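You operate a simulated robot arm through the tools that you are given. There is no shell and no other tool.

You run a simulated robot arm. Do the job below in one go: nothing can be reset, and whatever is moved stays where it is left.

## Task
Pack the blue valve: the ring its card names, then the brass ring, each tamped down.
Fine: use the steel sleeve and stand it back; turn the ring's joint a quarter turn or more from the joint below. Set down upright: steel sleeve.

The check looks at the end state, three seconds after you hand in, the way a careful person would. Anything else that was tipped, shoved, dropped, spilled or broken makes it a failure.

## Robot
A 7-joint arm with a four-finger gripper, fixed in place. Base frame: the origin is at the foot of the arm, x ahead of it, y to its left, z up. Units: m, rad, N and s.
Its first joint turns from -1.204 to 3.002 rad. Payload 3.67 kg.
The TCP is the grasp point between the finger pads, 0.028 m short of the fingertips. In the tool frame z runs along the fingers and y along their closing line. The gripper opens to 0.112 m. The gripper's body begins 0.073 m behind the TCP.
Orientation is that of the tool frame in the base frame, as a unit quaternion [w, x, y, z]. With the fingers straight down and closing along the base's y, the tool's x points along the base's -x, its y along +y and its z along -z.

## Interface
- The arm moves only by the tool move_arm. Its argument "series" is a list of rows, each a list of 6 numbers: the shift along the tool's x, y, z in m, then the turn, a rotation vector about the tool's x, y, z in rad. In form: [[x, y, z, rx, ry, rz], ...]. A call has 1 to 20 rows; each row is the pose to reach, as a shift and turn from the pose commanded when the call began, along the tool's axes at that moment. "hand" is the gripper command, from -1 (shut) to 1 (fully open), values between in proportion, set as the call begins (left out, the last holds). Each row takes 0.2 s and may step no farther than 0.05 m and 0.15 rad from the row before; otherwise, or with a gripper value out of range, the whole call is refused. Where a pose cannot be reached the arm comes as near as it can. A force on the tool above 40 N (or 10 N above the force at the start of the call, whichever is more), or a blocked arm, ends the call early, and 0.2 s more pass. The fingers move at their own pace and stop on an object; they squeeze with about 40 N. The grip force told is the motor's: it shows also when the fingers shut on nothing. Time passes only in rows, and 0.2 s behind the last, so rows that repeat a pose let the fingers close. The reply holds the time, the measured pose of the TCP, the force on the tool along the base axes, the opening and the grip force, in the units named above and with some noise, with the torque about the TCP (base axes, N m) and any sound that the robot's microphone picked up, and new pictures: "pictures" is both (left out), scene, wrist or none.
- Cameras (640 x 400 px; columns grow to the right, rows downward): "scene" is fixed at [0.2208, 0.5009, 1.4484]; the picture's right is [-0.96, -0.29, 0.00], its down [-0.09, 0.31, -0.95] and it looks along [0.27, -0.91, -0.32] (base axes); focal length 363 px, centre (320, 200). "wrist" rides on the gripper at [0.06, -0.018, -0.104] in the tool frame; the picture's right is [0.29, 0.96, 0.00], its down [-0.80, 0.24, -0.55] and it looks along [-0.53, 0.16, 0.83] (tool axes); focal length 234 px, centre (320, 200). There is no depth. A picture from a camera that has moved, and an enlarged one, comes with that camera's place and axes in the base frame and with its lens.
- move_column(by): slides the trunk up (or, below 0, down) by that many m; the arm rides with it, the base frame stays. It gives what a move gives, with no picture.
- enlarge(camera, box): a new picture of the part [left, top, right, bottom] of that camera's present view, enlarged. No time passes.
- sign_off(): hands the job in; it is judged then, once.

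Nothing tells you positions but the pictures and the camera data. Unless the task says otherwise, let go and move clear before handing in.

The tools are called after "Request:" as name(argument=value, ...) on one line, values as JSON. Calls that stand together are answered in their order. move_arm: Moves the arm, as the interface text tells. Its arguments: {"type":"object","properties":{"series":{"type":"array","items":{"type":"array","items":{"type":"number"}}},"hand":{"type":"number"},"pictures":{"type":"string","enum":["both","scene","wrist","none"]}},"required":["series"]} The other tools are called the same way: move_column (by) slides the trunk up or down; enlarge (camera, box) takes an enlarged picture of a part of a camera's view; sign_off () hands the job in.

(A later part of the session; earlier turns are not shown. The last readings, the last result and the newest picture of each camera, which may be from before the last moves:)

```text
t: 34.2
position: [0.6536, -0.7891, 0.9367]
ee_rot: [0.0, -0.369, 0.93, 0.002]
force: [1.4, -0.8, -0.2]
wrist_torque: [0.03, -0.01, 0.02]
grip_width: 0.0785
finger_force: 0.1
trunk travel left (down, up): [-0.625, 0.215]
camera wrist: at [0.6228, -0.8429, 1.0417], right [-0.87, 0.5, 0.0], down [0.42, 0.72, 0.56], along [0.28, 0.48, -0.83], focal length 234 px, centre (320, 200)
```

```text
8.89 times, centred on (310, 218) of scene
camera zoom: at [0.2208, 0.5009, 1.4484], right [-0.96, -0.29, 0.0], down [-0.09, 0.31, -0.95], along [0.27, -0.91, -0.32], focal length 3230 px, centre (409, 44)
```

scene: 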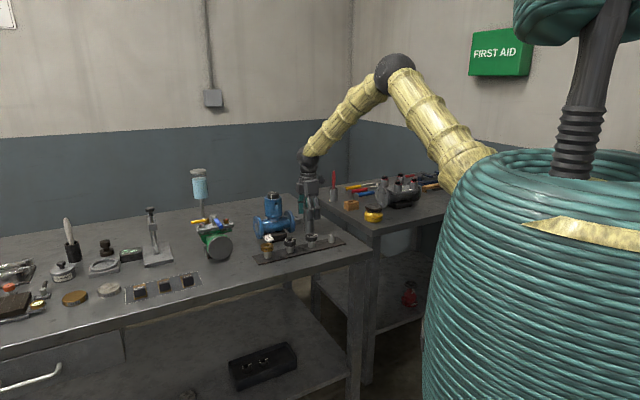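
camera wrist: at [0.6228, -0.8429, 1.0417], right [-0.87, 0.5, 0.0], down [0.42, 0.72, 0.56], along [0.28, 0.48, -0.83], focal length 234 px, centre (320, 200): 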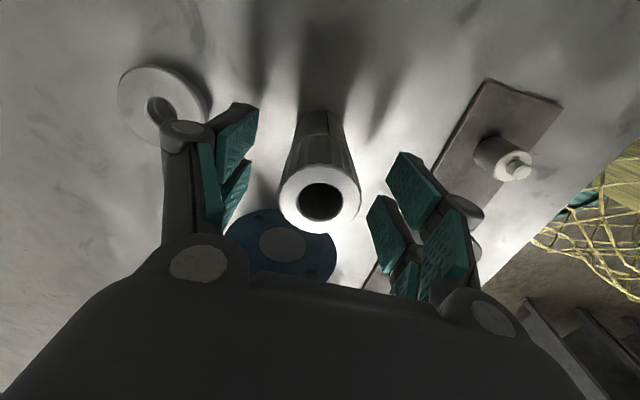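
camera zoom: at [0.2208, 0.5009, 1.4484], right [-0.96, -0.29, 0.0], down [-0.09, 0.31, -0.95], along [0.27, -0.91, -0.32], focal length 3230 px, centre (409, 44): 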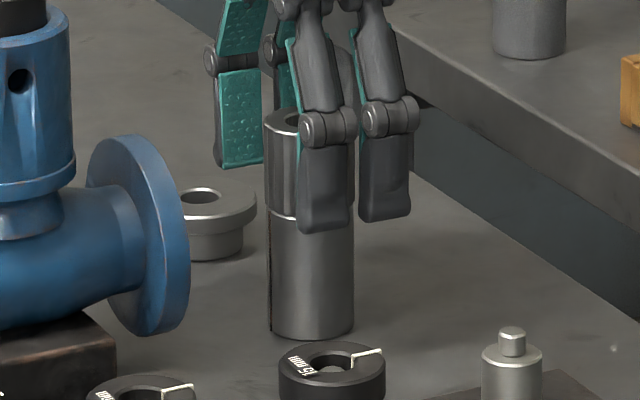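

Almost centred; a final 1.5 mm shift, then close on the sleeve.

Request:
move_arm(series=[[-0.0015, 0.0005, 0.0, 0, 0, 0], [-0.0015, 0.0005, 0.0, 0, 0, 0]], pictures="none")

Request:
move_arm(series=[[0, 0, 0, 0, 0, 0], [0, 0, 0, 0, 0, 0], [0, 0, 0, 0, 0, 0], [0, 0, 0, 0, 0, 0]], hand=-1)

Request:
enlarge(camera="scene", box=[290, 195, 330, 240])

Request:
enlarge(camera="wrist", box=[250, 100, 390, 250])

```text
t: 34.8
position: [0.6542, -0.7861, 0.9372]
ee_rot: [0.0, -0.369, 0.929, 0.002]
force: [0.3, 0.2, -0.9]
wrist_torque: [0.04, 0.01, 0.01]
grip_width: 0.0784
finger_force: 0.0
trunk travel left (down, up): [-0.625, 0.215]
```

```text
t: 35.8
position: [0.6542, -0.787, 0.9369]
ee_rot: [0.0, -0.368, 0.93, 0.002]
force: [-0.7, 1.6, 3.9]
wrist_torque: [0.41, 0.06, 0.02]
grip_width: 0.0352
finger_force: 39.6
trunk travel left (down, up): [-0.625, 0.215]
camera wrist: at [0.6239, -0.8413, 1.0411], right [-0.87, 0.5, 0.0], down [0.42, 0.72, 0.56], along [0.28, 0.48, -0.83], focal length 234 px, centre (320, 200)
```

scene: 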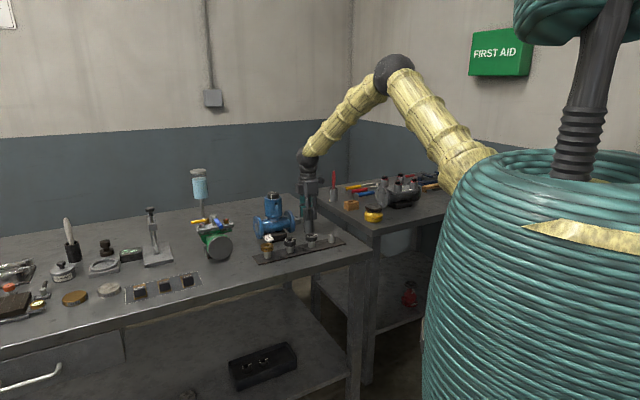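
wrist: 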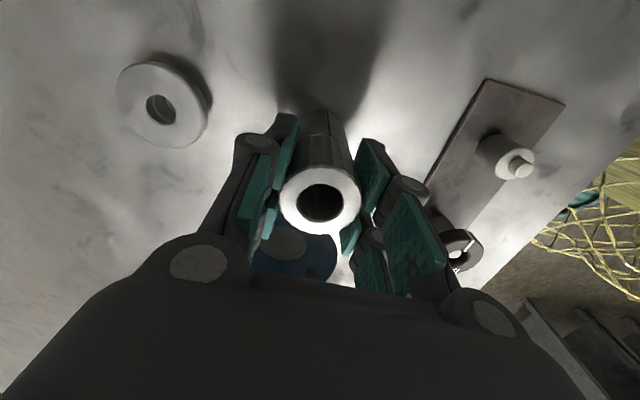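

```text
8.89 times, centred on (310, 218) of scene
camera zoom: at [0.2208, 0.5009, 1.4484], right [-0.96, -0.29, 0.0], down [-0.09, 0.31, -0.95], along [0.27, -0.91, -0.32], focal length 3230 px, centre (409, 44)
```

zoom: 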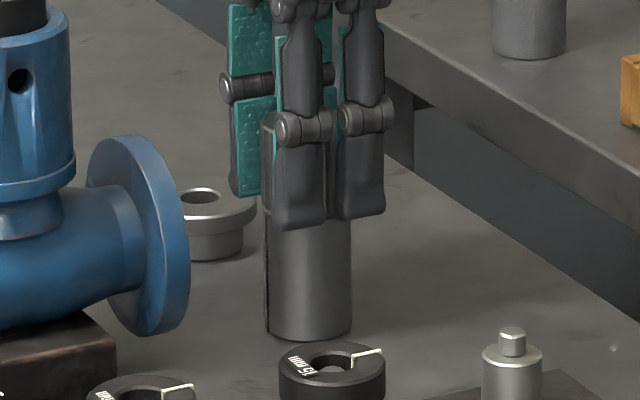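

```text
2.67 times, centred on (320, 175) of wrist
camera zoom: at [0.6239, -0.8413, 1.0411], right [-0.87, 0.5, 0.0], down [0.42, 0.72, 0.56], along [0.28, 0.48, -0.83], focal length 624 px, centre (320, 267)
```

zoom: 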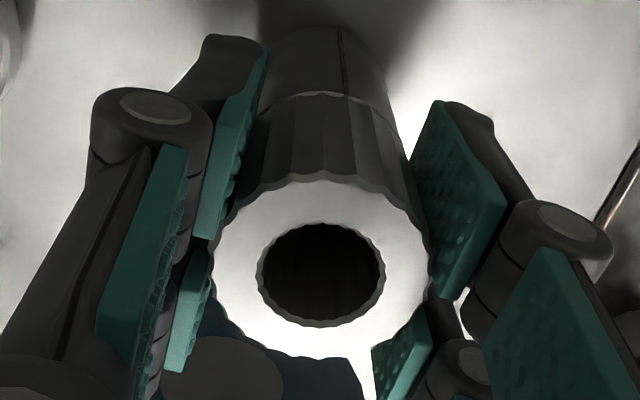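

The sleeve is gripped. I note its standing place (TCP 0.654, -0.787, 0.937) for the return, and lift it straight up.

Request:
move_arm(series=[[0, 0, -0.005, 0, 0, 0], [0, 0, -0.015, 0, 0, 0], [0, 0, -0.04, 0, 0, 0], [0, 0, -0.08, 0, 0, 0], [0, 0, -0.12, 0, 0, 0], [0, 0, -0.16, 0, 0, 0], [0, 0, -0.2, 0, 0, 0], [0, 0, -0.225, 0, 0, 0], [0, 0, -0.225, 0, 0, 0]])

Request:
enlarge(camera="scene", box=[260, 130, 340, 240])

```text
t: 37.8
position: [0.6539, -0.7905, 1.1597]
ee_rot: [0.0, -0.369, 0.929, 0.002]
force: [-0.1, -0.2, -2.3]
wrist_torque: [0.01, -0.01, 0.01]
grip_width: 0.0353
finger_force: 39.4
trunk travel left (down, up): [-0.625, 0.215]
camera wrist: at [0.6239, -0.8445, 1.2641], right [-0.87, 0.5, 0.0], down [0.42, 0.72, 0.56], along [0.28, 0.48, -0.83], focal length 234 px, centre (320, 200)
```

scene: 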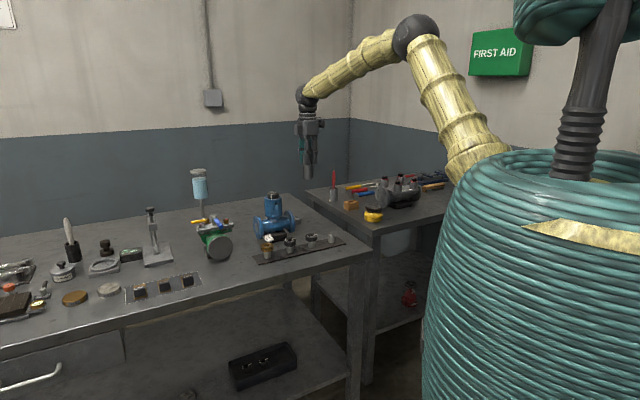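
wrist: 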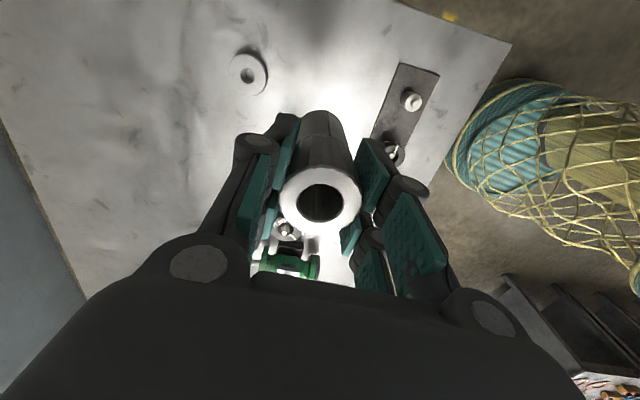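

```text
3.64 times, centred on (300, 185) of scene
camera zoom: at [0.2208, 0.5009, 1.4484], right [-0.96, -0.29, 0.0], down [-0.09, 0.31, -0.95], along [0.27, -0.91, -0.32], focal length 1321 px, centre (393, 254)
```

zoom: 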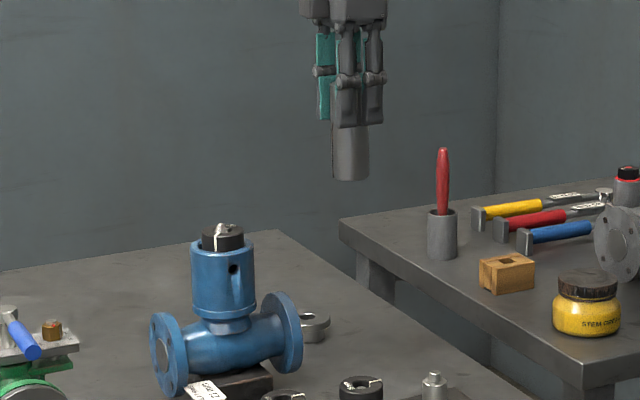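

The sleeve hangs straight. I carry it at this height over the valve axis.

Request:
move_arm(series=[[-0.03, -0.0007, 0, 0, 0, 0], [-0.06, -0.0014, 0, 0, 0, 0], [-0.09, -0.0021, 0, 0, 0, 0], [-0.12, -0.0028, 0, 0, 0, 0], [-0.1465, -0.0035, 0, 0, 0, 0], [-0.1465, -0.0035, 0, 0, 0, 0]])

Request:
enlarge(camera="scene", box=[255, 150, 295, 205])

Request:
enlarge(camera="wrist", box=[250, 60, 390, 240])

```text
t: 39.2
position: [0.7643, -0.6903, 1.1629]
ee_rot: [0.001, -0.367, 0.93, 0.001]
force: [0.6, -0.4, -1.9]
wrist_torque: [0.02, -0.02, -0.03]
grip_width: 0.0352
finger_force: 39.8
trunk travel left (down, up): [-0.625, 0.215]
camera wrist: at [0.7334, -0.7447, 1.2666], right [-0.87, 0.5, 0.0], down [0.42, 0.72, 0.56], along [0.28, 0.48, -0.83], focal length 234 px, centre (320, 200)
```

scene: 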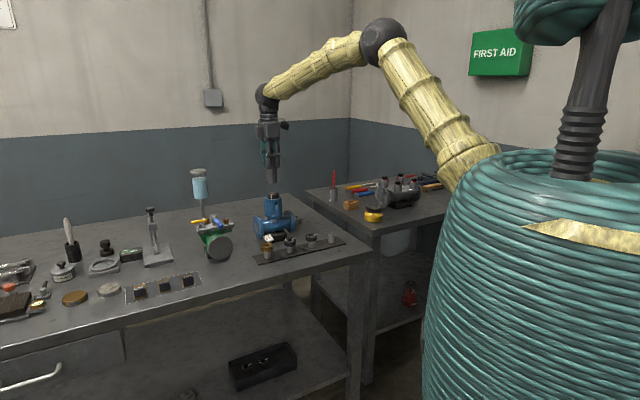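
wrist: 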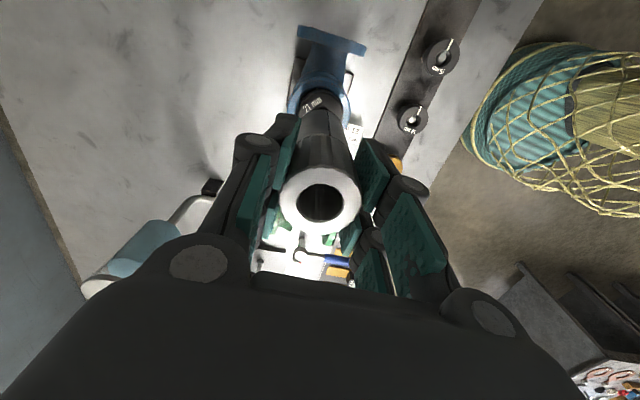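

```text
7.27 times, centred on (275, 178) of scene
camera zoom: at [0.2208, 0.5009, 1.4484], right [-0.96, -0.29, 0.0], down [-0.09, 0.31, -0.95], along [0.27, -0.91, -0.32], focal length 2642 px, centre (647, 364)
```

zoom: 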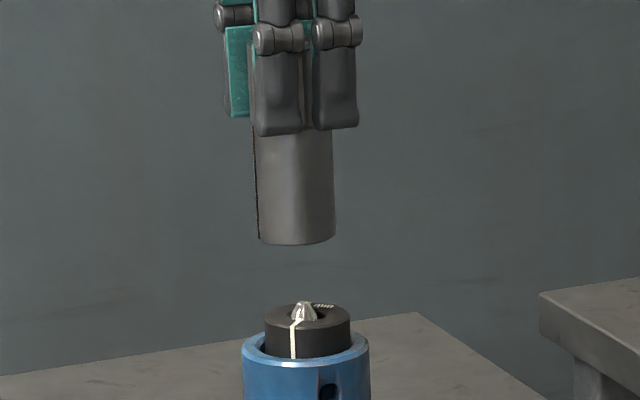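

```text
2.22 times, centred on (320, 150) of wrist
camera zoom: at [0.7334, -0.7447, 1.2666], right [-0.87, 0.5, 0.0], down [0.42, 0.72, 0.56], along [0.28, 0.48, -0.83], focal length 520 px, centre (320, 311)
```

zoom: 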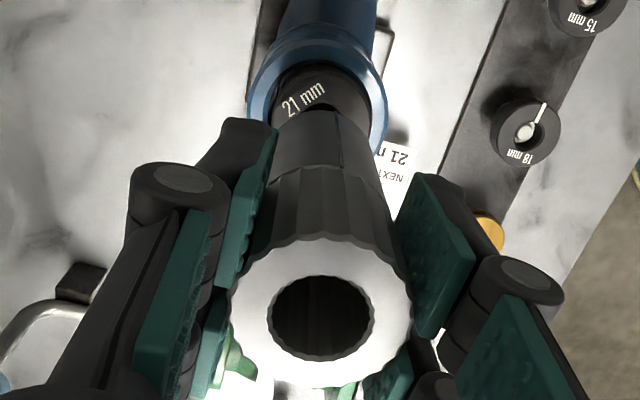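

The sleeve is above the stem but a few millimetres off. I zoom more to measure the offset.

Request:
enlarge(camera="wrist", box=[280, 55, 360, 135])

Request:
enlarge(camera="scene", box=[262, 170, 288, 205])

```text
5.00 times, centred on (320, 95) of wrist
camera zoom: at [0.7334, -0.7447, 1.2666], right [-0.87, 0.5, 0.0], down [0.42, 0.72, 0.56], along [0.28, 0.48, -0.83], focal length 1171 px, centre (320, 725)
```

zoom: 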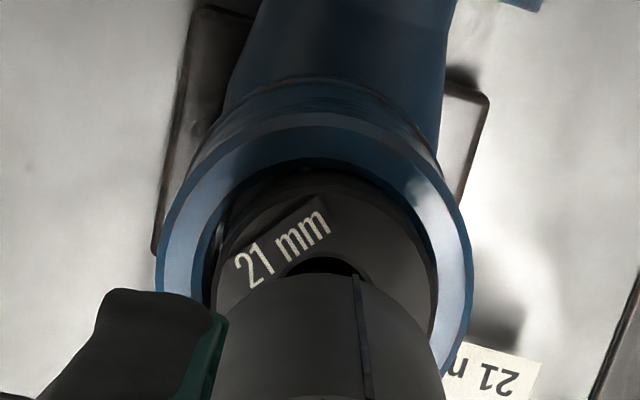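

```text
11.43 times, centred on (275, 188) of scene
camera zoom: at [0.2208, 0.5009, 1.4484], right [-0.96, -0.29, 0.0], down [-0.09, 0.31, -0.95], along [0.27, -0.91, -0.32], focal length 4152 px, centre (834, 343)
```

zoom: 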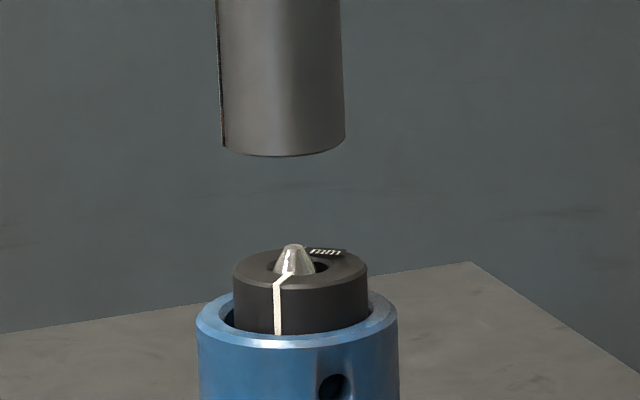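

I shift the sleeve ~5 mm back over the stem and lower until its bottom is just above the stem tip.

Request:
move_arm(series=[[0.0038, -0.0033, 0.0, 0, 0, 0], [0.0038, -0.0033, 0.012, 0, 0, 0], [0.0038, -0.0033, 0.024, 0, 0, 0], [0.0038, -0.0033, 0.032, 0, 0, 0], [0.0038, -0.0033, 0.032, 0, 0, 0]], pictures="none")

Request:
enlarge(camera="wrist", box=[280, 55, 360, 135])

Request:
enlarge(camera="scene", box=[262, 170, 288, 205])

```text
t: 40.4
position: [0.7642, -0.6951, 1.1305]
ee_rot: [0.0, -0.369, 0.93, 0.0]
force: [-0.3, 1.2, -1.7]
wrist_torque: [-0.01, 0.02, 0.0]
grip_width: 0.0349
finger_force: 40.3
trunk travel left (down, up): [-0.625, 0.215]
```

```text
5.00 times, centred on (320, 95) of wrist
camera zoom: at [0.7324, -0.7492, 1.2347], right [-0.87, 0.5, 0.0], down [0.42, 0.72, 0.56], along [0.28, 0.48, -0.83], focal length 1171 px, centre (320, 725)
```

zoom: 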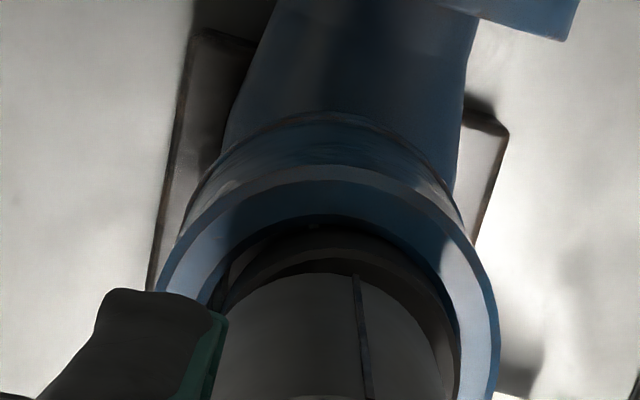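

```text
11.43 times, centred on (275, 188) of scene
camera zoom: at [0.2208, 0.5009, 1.4484], right [-0.96, -0.29, 0.0], down [-0.09, 0.31, -0.95], along [0.27, -0.91, -0.32], focal length 4152 px, centre (834, 343)
```

zoom: 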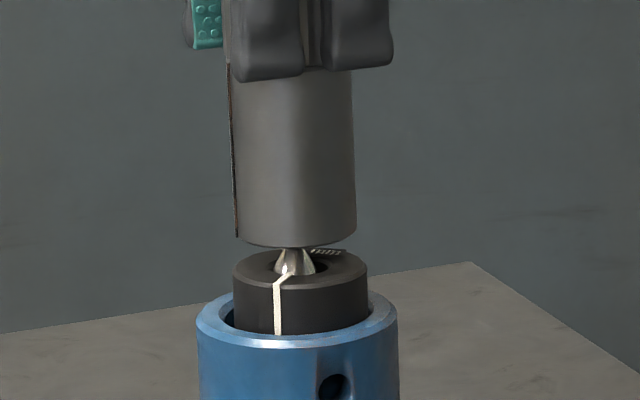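

Aligned to about a millimetre, well within the sleeve's clearance over the stem. I lower it over the stem to the ring top.

Request:
move_arm(series=[[0, 0.0004, 0.005, 0, 0, 0], [0, 0.0004, 0.01, 0, 0, 0], [0, 0.0004, 0.013, 0, 0, 0], [0, 0.0004, 0.013, 0, 0, 0]], pictures="none")

Request:
enlarge(camera="scene", box=[262, 170, 288, 205])

Request:
enlarge(camera="wrist", box=[280, 75, 370, 215])

```text
t: 41.4
position: [0.7624, -0.6938, 1.1173]
ee_rot: [0.0, -0.369, 0.929, 0.002]
force: [-1.0, -0.1, 0.2]
wrist_torque: [0.03, -0.01, -0.01]
grip_width: 0.0353
finger_force: 40.2
trunk travel left (down, up): [-0.625, 0.215]
```

```text
11.43 times, centred on (275, 188) of scene
camera zoom: at [0.2208, 0.5009, 1.4484], right [-0.96, -0.29, 0.0], down [-0.09, 0.31, -0.95], along [0.27, -0.91, -0.32], focal length 4152 px, centre (834, 343)
```

zoom: 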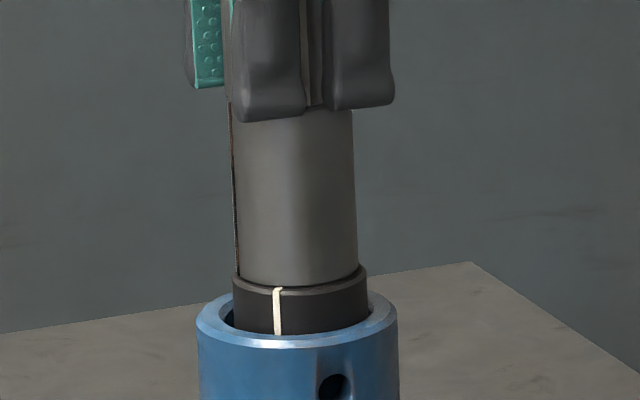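

```text
2.86 times, centred on (325, 145) of wrist
camera zoom: at [0.7321, -0.7479, 1.2219], right [-0.87, 0.5, 0.0], down [0.42, 0.72, 0.56], along [0.28, 0.48, -0.83], focal length 669 px, centre (306, 357)
```

zoom: 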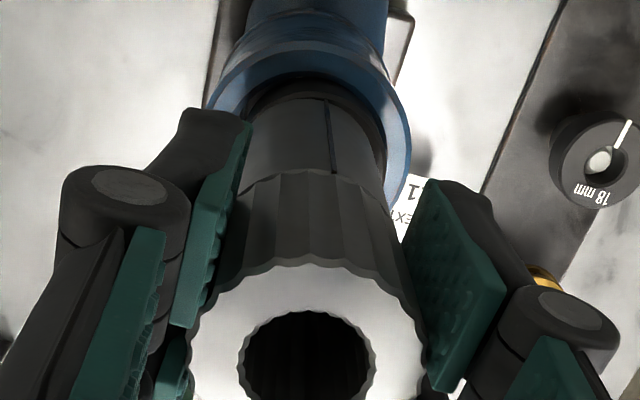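

The sleeve sits on the ring. Now I press down gradually, watching the force.

Request:
move_arm(series=[[0, 0, 0.002, 0, 0, 0], [0, 0, 0.004, 0, 0, 0], [0, 0, 0.006, 0, 0, 0], [0, 0, 0.008, 0, 0, 0], [0, 0, 0.01, 0, 0, 0], [0, 0, 0.012, 0, 0, 0], [0, 0, 0.014, 0, 0, 0], [0, 0, 0.016, 0, 0, 0]], pictures="none")

Request:
enlarge(camera="scene", box=[262, 170, 288, 205])

```text
t: 43.2
position: [0.7625, -0.6934, 1.101]
ee_rot: [-0.001, -0.369, 0.93, 0.002]
force: [1.3, -0.4, -0.1]
wrist_torque: [-0.08, -0.08, -0.02]
grip_width: 0.035
finger_force: 40.1
trunk travel left (down, up): [-0.625, 0.215]
```

```text
11.43 times, centred on (275, 188) of scene
camera zoom: at [0.2208, 0.5009, 1.4484], right [-0.96, -0.29, 0.0], down [-0.09, 0.31, -0.95], along [0.27, -0.91, -0.32], focal length 4152 px, centre (834, 343)
```

zoom: 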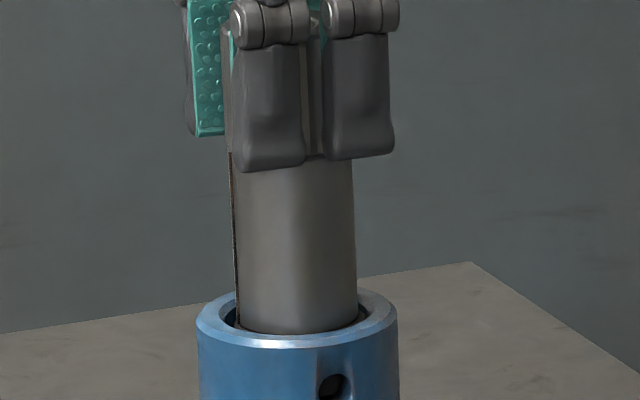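

The ring is sliding into the bore under the sleeve. I continue pressing down.

Request:
move_arm(series=[[0, 0, 0.002, 0, 0, 0], [0, 0, 0.004, 0, 0, 0], [0, 0, 0.006, 0, 0, 0], [0, 0, 0.008, 0, 0, 0], [0, 0, 0.01, 0, 0, 0], [0, 0, 0.012, 0, 0, 0], [0, 0, 0.014, 0, 0, 0], [0, 0, 0.016, 0, 0, 0]], pictures="none")

Request:
enlarge(camera="scene", box=[262, 170, 288, 205])

Request:
enlarge(camera="wrist", box=[280, 75, 370, 215])

```text
t: 45.0
position: [0.7631, -0.6937, 1.0856]
ee_rot: [0.0, -0.369, 0.929, 0.001]
force: [-0.2, -1.7, 0.0]
wrist_torque: [-0.09, 0.0, 0.02]
grip_width: 0.035
finger_force: 40.1
trunk travel left (down, up): [-0.625, 0.215]
```

```text
11.43 times, centred on (275, 188) of scene
camera zoom: at [0.2208, 0.5009, 1.4484], right [-0.96, -0.29, 0.0], down [-0.09, 0.31, -0.95], along [0.27, -0.91, -0.32], focal length 4152 px, centre (834, 343)
```

zoom: 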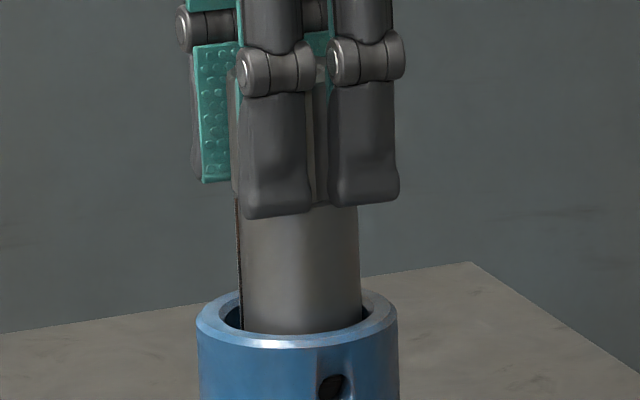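

```text
2.86 times, centred on (325, 145) of wrist
camera zoom: at [0.7319, -0.7489, 1.1895], right [-0.87, 0.5, 0.0], down [0.42, 0.72, 0.56], along [0.28, 0.48, -0.83], focal length 669 px, centre (306, 357)
```

zoom: 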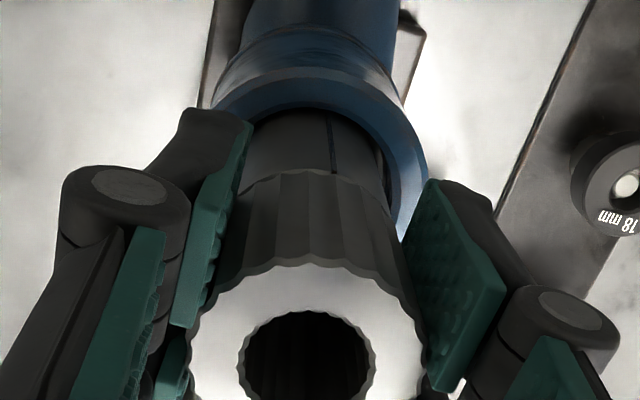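

Request:
move_arm(series=[[0, 0, 0.002, 0, 0, 0], [0, 0, 0.004, 0, 0, 0], [0, 0, 0.006, 0, 0, 0], [0, 0, 0.008, 0, 0, 0], [0, 0, 0.01, 0, 0, 0], [0, 0, 0.012, 0, 0, 0], [0, 0, 0.014, 0, 0, 0], [0, 0, 0.016, 0, 0, 0], [0, 0, 0.018, 0, 0, 0], [0, 0, 0.02, 0, 0, 0]], pictures="none")

Request:
enlarge(camera="scene", box=[262, 170, 288, 205])

```text
t: 47.2
position: [0.7623, -0.6928, 1.0668]
ee_rot: [0.001, -0.369, 0.93, 0.001]
force: [1.4, -2.9, 23.1]
wrist_torque: [-0.09, -0.09, 0.05]
grip_width: 0.0352
finger_force: 40.0
trunk travel left (down, up): [-0.625, 0.215]
```

```text
11.43 times, centred on (275, 188) of scene
camera zoom: at [0.2208, 0.5009, 1.4484], right [-0.96, -0.29, 0.0], down [-0.09, 0.31, -0.95], along [0.27, -0.91, -0.32], focal length 4152 px, centre (834, 343)
```

zoom: 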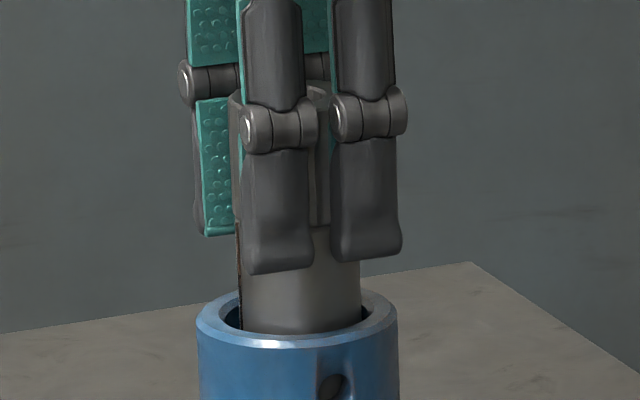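

The sleeve has met resistance (23 N). I press to the force limit to tamp firmly.

Request:
move_arm(series=[[0, 0, 0.001, 0, 0, 0], [0, 0, 0.002, 0, 0, 0], [0, 0, 0.003, 0, 0, 0], [0, 0, 0.004, 0, 0, 0], [0, 0, 0.005, 0, 0, 0]], pictures="none")

Request:
enlarge(camera="scene", box=[262, 170, 288, 205])

```text
t: 48.4
position: [0.7616, -0.6936, 1.0645]
ee_rot: [0.001, -0.369, 0.929, 0.0]
force: [2.3, -3.3, 26.5]
wrist_torque: [-0.1, -0.13, 0.0]
grip_width: 0.0353
finger_force: 39.8
trunk travel left (down, up): [-0.625, 0.215]
```

```text
11.43 times, centred on (275, 188) of scene
camera zoom: at [0.2208, 0.5009, 1.4484], right [-0.96, -0.29, 0.0], down [-0.09, 0.31, -0.95], along [0.27, -0.91, -0.32], focal length 4152 px, centre (834, 343)
```

zoom: 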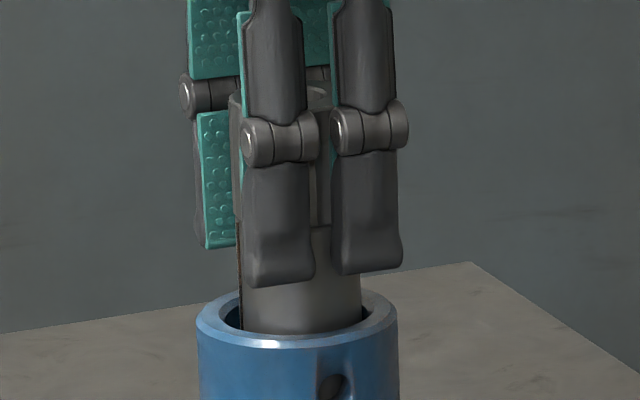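

The fingers slid down along the sleeve (friction limit ~25 N), meaning the ring has stopped moving. I lift the sleeve out and place the camera above the box to check the ring's seat.

Request:
move_arm(series=[[0, 0, -0.006, 0, 0, 0], [0, 0, -0.02, 0, 0, 0], [0, 0, -0.045, 0, 0, 0], [0, 0, -0.07, 0, 0, 0], [0, 0, -0.09, 0, 0, 0], [-0.02, 0.006, -0.095, 0, 0, 0], [-0.04, 0.012, -0.1, 0, 0, 0], [-0.06, 0.018, -0.1, 0, 0, 0], [-0.06, 0.018, -0.1, 0, 0, 0]])

Request:
enlarge(camera="wrist", box=[284, 2, 360, 92])

Request:
enlarge(camera="scene", box=[245, 150, 305, 240])

```text
t: 50.4
position: [0.7936, -0.641, 1.1601]
ee_rot: [0.0, -0.369, 0.929, 0.002]
force: [0.6, -1.2, -2.1]
wrist_torque: [0.02, -0.01, 0.01]
grip_width: 0.0348
finger_force: 39.8
trunk travel left (down, up): [-0.625, 0.215]
camera wrist: at [0.7631, -0.6954, 1.2639], right [-0.87, 0.5, 0.0], down [0.42, 0.72, 0.56], along [0.28, 0.48, -0.83], focal length 234 px, centre (320, 200)
```

scene: 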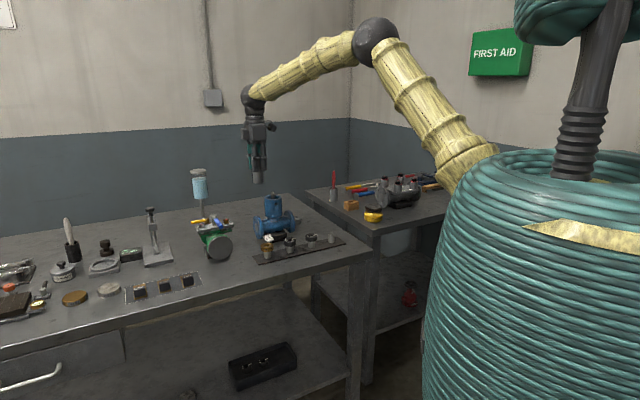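
wrist: 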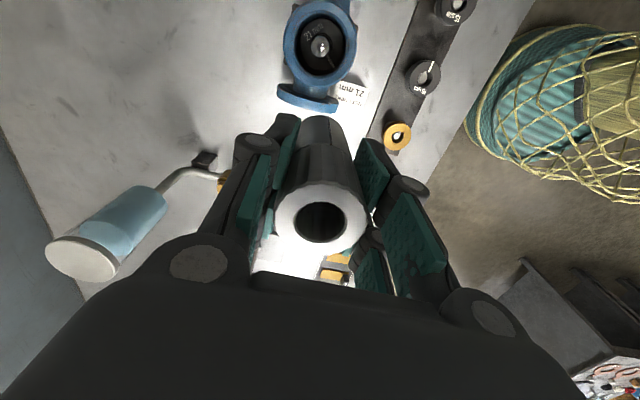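

```text
4.44 times, centred on (322, 47) of wrist
camera zoom: at [0.7631, -0.6954, 1.2639], right [-0.87, 0.5, 0.0], down [0.42, 0.72, 0.56], along [0.28, 0.48, -0.83], focal length 1041 px, centre (311, 880)
```

zoom: 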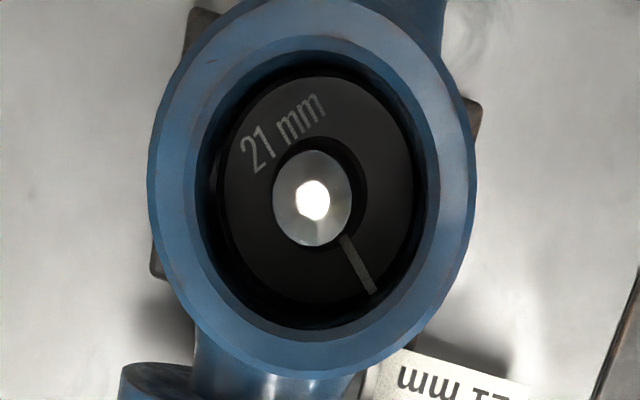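

```text
4.44 times, centred on (275, 195) of scene
camera zoom: at [0.2208, 0.5009, 1.4484], right [-0.96, -0.29, 0.0], down [-0.09, 0.31, -0.95], along [0.27, -0.91, -0.32], focal length 1615 px, centre (520, 222)
```

zoom: 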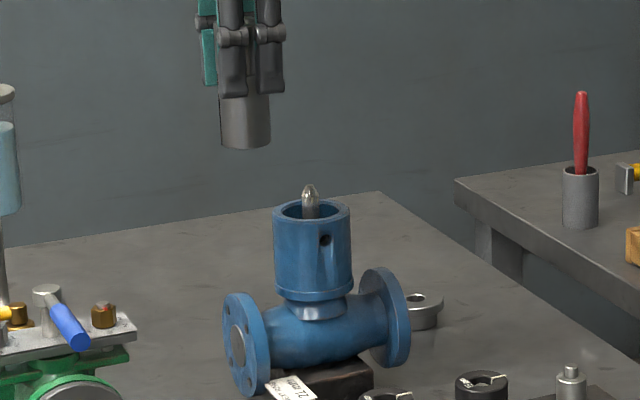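

The 21 mm ring sits level and seated 21 mm above the old ring's top, with its joint about 155° from the one below. Now I return the sleeve; I zoom to measure how far it slipped in the fingers.

Request:
enlarge(camera="scene", box=[240, 145, 276, 190])

Request:
enlarge(camera="wrist", box=[250, 100, 390, 260])

```text
8.89 times, centred on (258, 168) of scene
camera zoom: at [0.2208, 0.5009, 1.4484], right [-0.96, -0.29, 0.0], down [-0.09, 0.31, -0.95], along [0.27, -0.91, -0.32], focal length 3230 px, centre (871, 489)
```

zoom: 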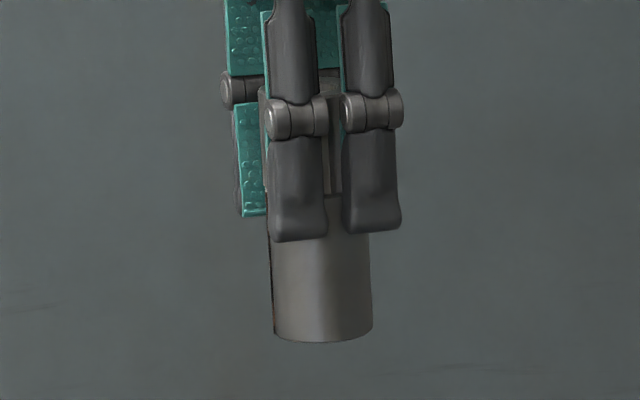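

```text
2.50 times, centred on (320, 180) of wrist
camera zoom: at [0.7631, -0.6954, 1.2639], right [-0.87, 0.5, 0.0], down [0.42, 0.72, 0.56], along [0.28, 0.48, -0.83], focal length 585 px, centre (320, 250)
```

zoom: 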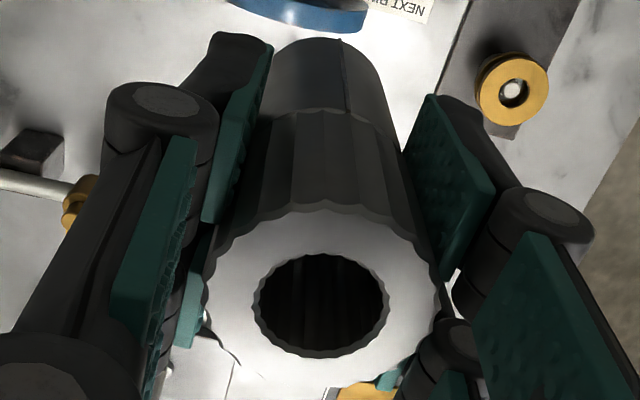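

The fingers now hold the sleeve about 15 mm lower, so it should touch the bench at TCP z≈0.922. I carry it back over its original spot and come down to just above the bench.

Request:
move_arm(series=[[0.034, -0.0018, 0, 0, 0, 0], [0.068, -0.0036, 0, 0, 0, 0], [0.102, -0.0054, 0, 0, 0, 0], [0.136, -0.0072, 0, 0, 0, 0], [0.17, -0.009, 0, 0, 0, 0], [0.2015, -0.0105, 0, 0, 0, 0], [0.2015, -0.0105, 0.035, 0, 0, 0], [0.2015, -0.0105, 0.075, 0, 0, 0], [0.2015, -0.0105, 0.115, 0, 0, 0], [0.2015, -0.0105, 0.155, 0, 0, 0], [0.2015, -0.0105, 0.19, 0, 0, 0], [0.2015, -0.0105, 0.215, 0, 0, 0], [0.2015, -0.0105, 0.215, 0, 0, 0]])

Request:
enlarge(camera="scene", box=[290, 195, 330, 240])

```text
t: 53.2
position: [0.6525, -0.7874, 0.9463]
ee_rot: [0.0, -0.368, 0.93, 0.001]
force: [-0.1, 0.2, -2.4]
wrist_torque: [-0.01, 0.02, -0.02]
grip_width: 0.035
finger_force: 39.9
trunk travel left (down, up): [-0.625, 0.215]
camera wrist: at [0.6218, -0.8414, 1.0491], right [-0.87, 0.5, 0.0], down [0.42, 0.72, 0.56], along [0.28, 0.48, -0.83], focal length 234 px, centre (320, 200)
```

scene: 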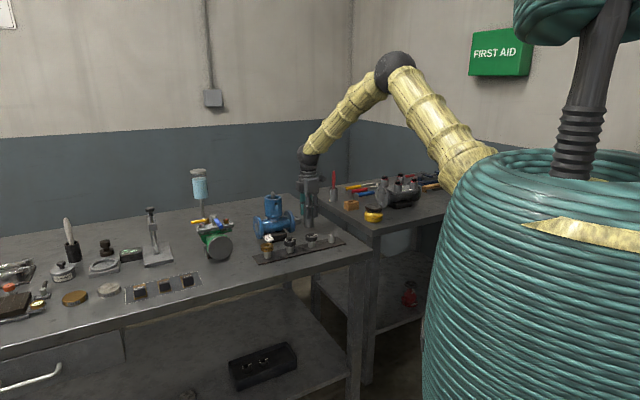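
wrist: 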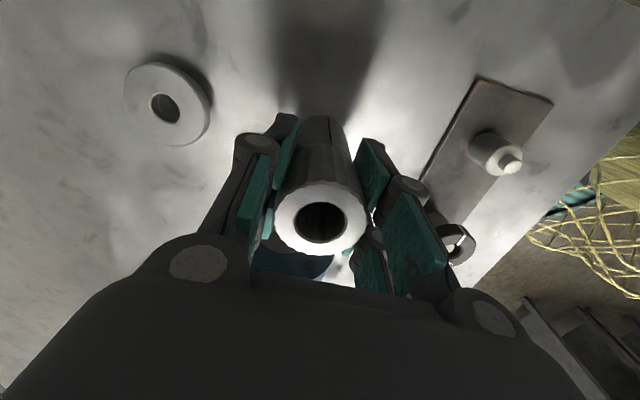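

```text
8.89 times, centred on (310, 218) of scene
camera zoom: at [0.2208, 0.5009, 1.4484], right [-0.96, -0.29, 0.0], down [-0.09, 0.31, -0.95], along [0.27, -0.91, -0.32], focal length 3230 px, centre (409, 44)
```

zoom: 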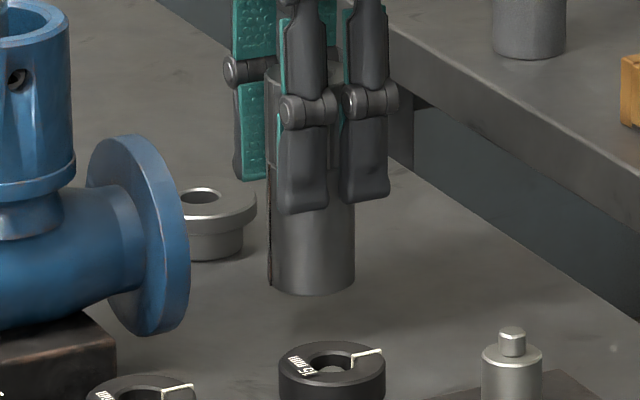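

About 22 mm more to the bench. I lower most of that, then feel for contact in small steps.

Request:
move_arm(series=[[0, 0, 0.008, 0, 0, 0], [0, 0, 0.015, 0, 0, 0], [0, 0, 0.018, 0, 0, 0], [0, 0, 0.018, 0, 0, 0]], pictures="none")

Request:
move_arm(series=[[0, 0, 0.001, 0, 0, 0], [0, 0, 0.002, 0, 0, 0], [0, 0, 0.002, 0, 0, 0]], pictures="none")

Request:
enlarge(camera="scene", box=[290, 195, 330, 240])

```text
t: 54.2
position: [0.6545, -0.7862, 0.9274]
ee_rot: [0.0, -0.369, 0.929, 0.002]
force: [-0.5, -0.1, -2.0]
wrist_torque: [-0.04, 0.0, -0.02]
grip_width: 0.0352
finger_force: 39.7
trunk travel left (down, up): [-0.625, 0.215]
```

```text
t: 55.0
position: [0.6544, -0.7867, 0.9232]
ee_rot: [0.0, -0.369, 0.93, 0.001]
force: [-0.4, 0.0, -2.0]
wrist_torque: [0.01, 0.01, 0.0]
grip_width: 0.0354
finger_force: 40.3
trunk travel left (down, up): [-0.625, 0.215]
```

```text
8.89 times, centred on (310, 218) of scene
camera zoom: at [0.2208, 0.5009, 1.4484], right [-0.96, -0.29, 0.0], down [-0.09, 0.31, -0.95], along [0.27, -0.91, -0.32], focal length 3230 px, centre (409, 44)
```

zoom: 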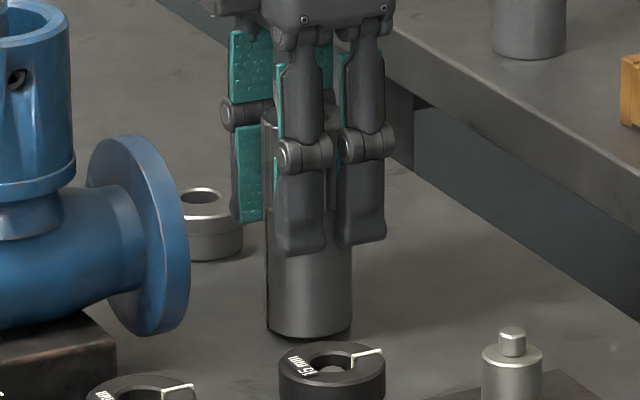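

Request:
move_arm(series=[[0, 0, 0.0007, 0, 0, 0], [0, 0, 0.0014, 0, 0, 0], [0, 0, 0.0014, 0, 0, 0]], pictures="none")

```text
t: 55.8
position: [0.6568, -0.7859, 0.9223]
ee_rot: [0.0, -0.369, 0.929, 0.002]
force: [0.1, 0.5, -1.5]
wrist_torque: [-0.01, -0.03, 0.01]
grip_width: 0.0348
finger_force: 39.9
trunk travel left (down, up): [-0.625, 0.215]
```

Request:
move_arm(series=[[0, 0, 0.0007, 0, 0, 0], [0, 0, 0.0014, 0, 0, 0], [0, 0, 0.0014, 0, 0, 0]], pictures="none")

Request:
enlarge(camera="scene", box=[290, 195, 330, 240])

```text
t: 56.6
position: [0.6564, -0.7839, 0.9217]
ee_rot: [0.0, -0.369, 0.929, 0.002]
force: [-0.5, 0.4, -2.4]
wrist_torque: [0.0, -0.02, 0.0]
grip_width: 0.035
finger_force: 39.9
trunk travel left (down, up): [-0.625, 0.215]
```

```text
8.89 times, centred on (310, 218) of scene
camera zoom: at [0.2208, 0.5009, 1.4484], right [-0.96, -0.29, 0.0], down [-0.09, 0.31, -0.95], along [0.27, -0.91, -0.32], focal length 3230 px, centre (409, 44)
```

zoom: 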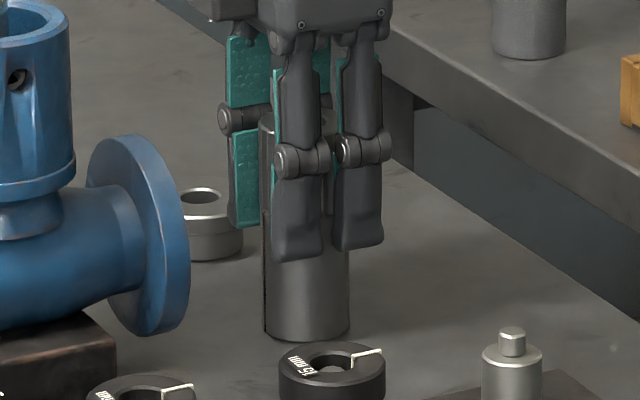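

Request:
move_arm(series=[[0, 0, 0.0007, 0, 0, 0], [0, 0, 0.0014, 0, 0, 0], [0, 0, 0.0014, 0, 0, 0]], pictures="none")

```text
t: 57.4
position: [0.6566, -0.7852, 0.9228]
ee_rot: [0.0, -0.368, 0.93, 0.001]
force: [1.7, -3.6, 6.3]
wrist_torque: [-0.11, 0.04, 0.02]
grip_width: 0.0349
finger_force: 40.3
trunk travel left (down, up): [-0.625, 0.215]
```

Contact with the bench (force rose to +6 N). I open the fingers and check it stands.

Request:
move_arm(series=[[0, 0, -0.0004, 0, 0, 0], [0, 0, -0.0004, 0, 0, 0], [0, 0, -0.0004, 0, 0, 0]], hand=0.4, pictures="wrist")

Request:
enlarge(camera="scene", box=[290, 195, 330, 240])

```text
t: 58.2
position: [0.655, -0.7856, 0.9218]
ee_rot: [-0.001, -0.369, 0.93, 0.001]
force: [-0.4, 1.4, -0.3]
wrist_torque: [0.0, 0.01, 0.01]
grip_width: 0.0784
finger_force: 0.0
trunk travel left (down, up): [-0.625, 0.215]
camera wrist: at [0.6244, -0.8398, 1.0258], right [-0.87, 0.5, 0.0], down [0.42, 0.72, 0.56], along [0.28, 0.48, -0.83], focal length 234 px, centre (320, 200)
```

wrist: 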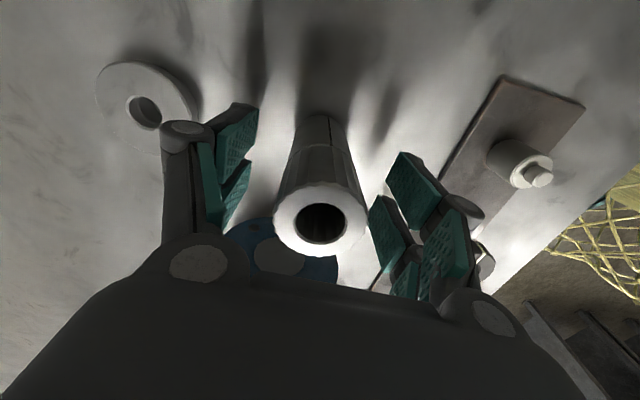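

```text
8.89 times, centred on (310, 218) of scene
camera zoom: at [0.2208, 0.5009, 1.4484], right [-0.96, -0.29, 0.0], down [-0.09, 0.31, -0.95], along [0.27, -0.91, -0.32], focal length 3230 px, centre (409, 44)
```

zoom: 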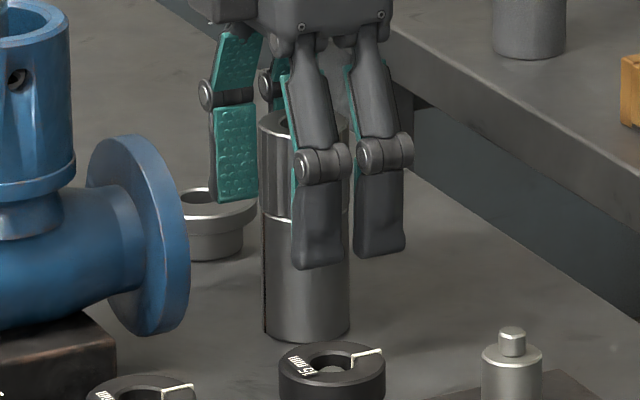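

The sleeve stands upright on its spot. I rise well clear, travel above the brass ring, and keep the same tool yaw (fingers close across the strip).

Request:
move_arm(series=[[0, 0, -0.03, 0, 0, 0], [0, 0, -0.075, 0, 0, 0], [0, 0, -0.12, 0, 0, 0], [0, 0, -0.165, 0, 0, 0], [0, 0, -0.21, 0, 0, 0], [-0.032, 0.021, -0.21, 0, 0, 0], [-0.064, 0.042, -0.21, 0, 0, 0], [-0.096, 0.063, -0.21, 0, 0, 0], [-0.128, 0.084, -0.21, 0, 0, 0], [-0.16, 0.105, -0.21, 0, 0, 0], [-0.192, 0.126, -0.21, 0, 0, 0], [-0.2211, 0.1449, -0.21, 0, 0, 0], [-0.2211, 0.1449, -0.17, 0, 0, 0], [-0.2211, 0.1449, -0.13, 0, 0, 0], [-0.2211, 0.1449, -0.13, 0, 0, 0]])

Request:
enlarge(camera="wrist", box=[270, 50, 390, 200])

Request:
enlarge(camera="scene", box=[245, 190, 325, 270])

```text
t: 61.4
position: [0.7174, -0.5271, 1.0528]
ee_rot: [0.001, -0.369, 0.929, 0.002]
force: [-0.6, -0.4, 0.4]
wrist_torque: [0.0, -0.02, -0.02]
grip_width: 0.0785
finger_force: 0.1
trunk travel left (down, up): [-0.625, 0.215]
camera wrist: at [0.6859, -0.5814, 1.1566], right [-0.87, 0.5, 0.0], down [0.42, 0.72, 0.56], along [0.28, 0.48, -0.83], focal length 234 px, centre (320, 200)
```

scene: 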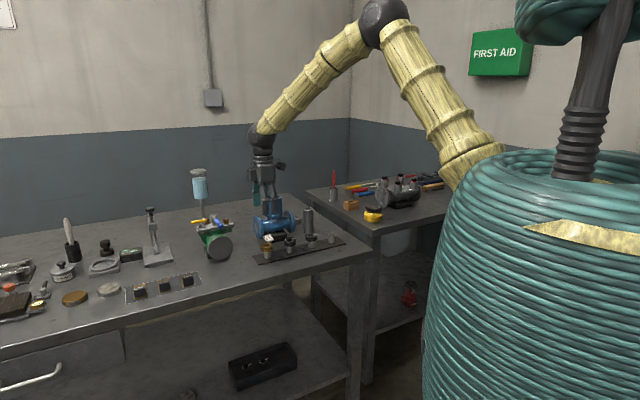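
wrist: 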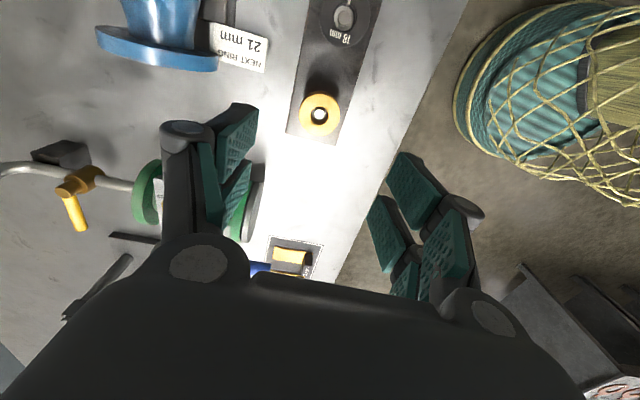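

```text
2.67 times, centred on (330, 125) of wrist
camera zoom: at [0.6859, -0.5814, 1.1566], right [-0.87, 0.5, 0.0], down [0.42, 0.72, 0.56], along [0.28, 0.48, -0.83], focal length 624 px, centre (293, 400)
```

zoom: 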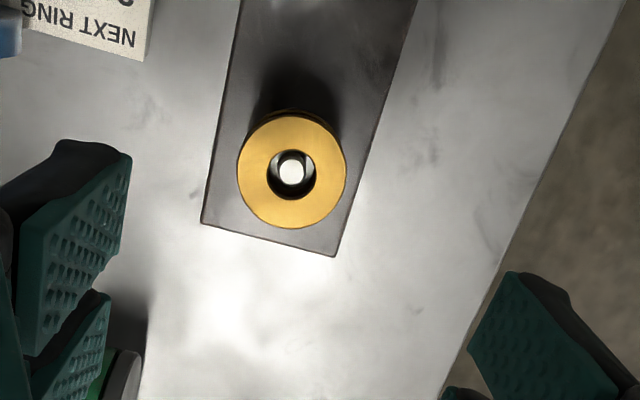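

```text
5.00 times, centred on (285, 230) of scene
camera zoom: at [0.2208, 0.5009, 1.4484], right [-0.96, -0.29, 0.0], down [-0.09, 0.31, -0.95], along [0.27, -0.91, -0.32], focal length 1817 px, centre (495, 50)
```

zoom: 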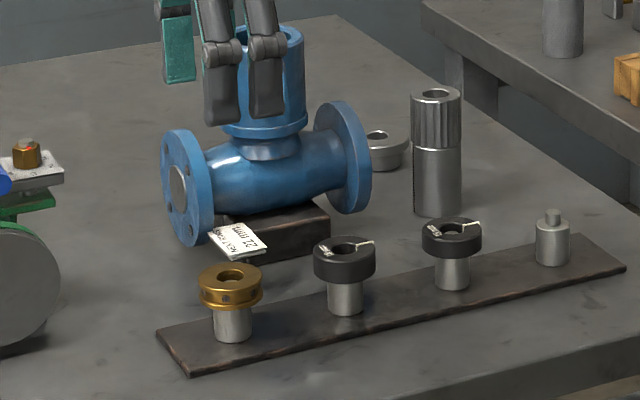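

The brass ring is centred under the gripper. I zoom on its profile to pick the grip height.

Request:
enlarge(camera="scene", box=[257, 228, 281, 256])

Request:
move_arm(series=[[0.0008, -0.0007, 0.03, 0, 0, 0], [0.0008, -0.0007, 0.06, 0, 0, 0], [0.0008, -0.0007, 0.09, 0, 0, 0], [0.0008, -0.0007, 0.105, 0, 0, 0], [0.0008, -0.0007, 0.105, 0, 0, 0]], hand=0.1)

Request:
enlarge(camera="scene", box=[250, 215, 290, 260])

Request:
enlarge(camera="wrist", box=[260, 80, 400, 230])

```text
14.29 times, centred on (269, 242) of scene
camera zoom: at [0.2208, 0.5009, 1.4484], right [-0.96, -0.29, 0.0], down [-0.09, 0.31, -0.95], along [0.27, -0.91, -0.32], focal length 5190 px, centre (1049, -400)
```

zoom: 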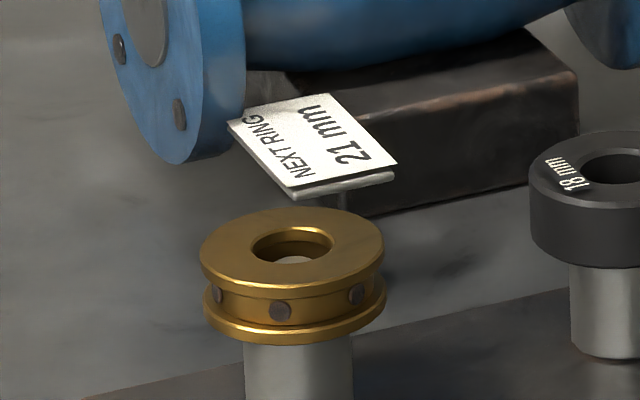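

```text
t: 62.6
position: [0.7164, -0.5273, 0.9479]
ee_rot: [0.0, -0.368, 0.93, 0.001]
force: [0.3, -0.4, -0.5]
wrist_torque: [0.02, 0.02, -0.01]
grip_width: 0.0618
finger_force: 0.0
trunk travel left (down, up): [-0.625, 0.215]
camera wrist: at [0.6856, -0.5823, 1.0522], right [-0.87, 0.5, 0.0], down [0.42, 0.72, 0.56], along [0.28, 0.48, -0.83], focal length 234 px, centre (320, 200)
```

scene: 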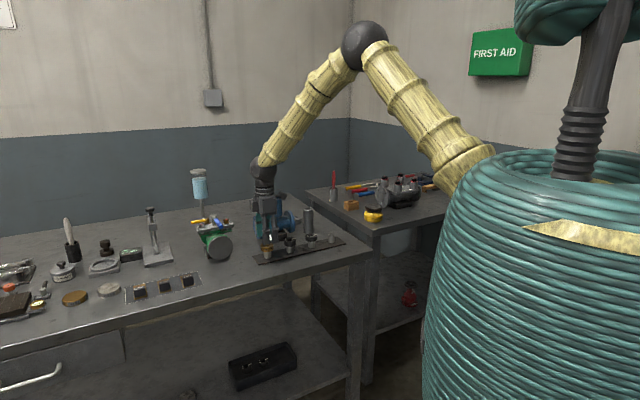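
wrist: 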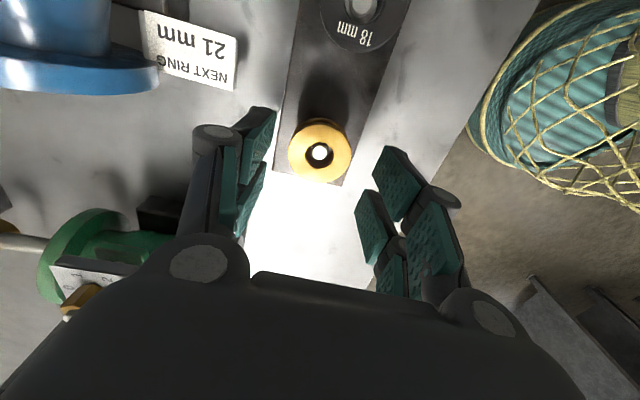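

```text
8.89 times, centred on (270, 238) of scene
camera zoom: at [0.2208, 0.5009, 1.4484], right [-0.96, -0.29, 0.0], down [-0.09, 0.31, -0.95], along [0.27, -0.91, -0.32], focal length 3230 px, centre (764, -133)
```

zoom: 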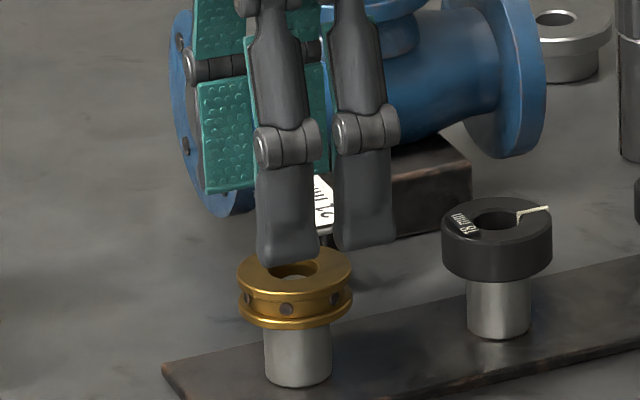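

```text
2.67 times, centred on (330, 155) of wrist
camera zoom: at [0.6856, -0.5823, 1.0522], right [-0.87, 0.5, 0.0], down [0.42, 0.72, 0.56], along [0.28, 0.48, -0.83], focal length 624 px, centre (293, 320)
```

zoom: 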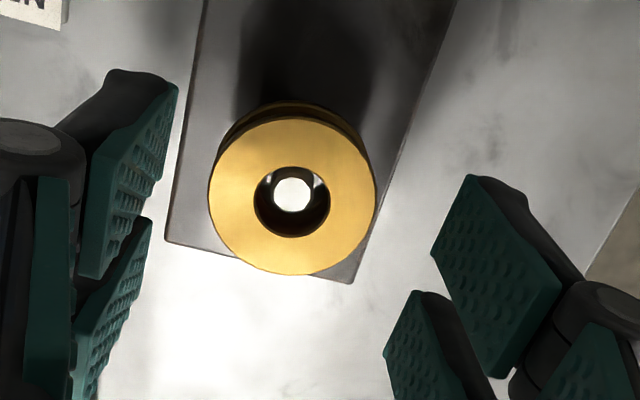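

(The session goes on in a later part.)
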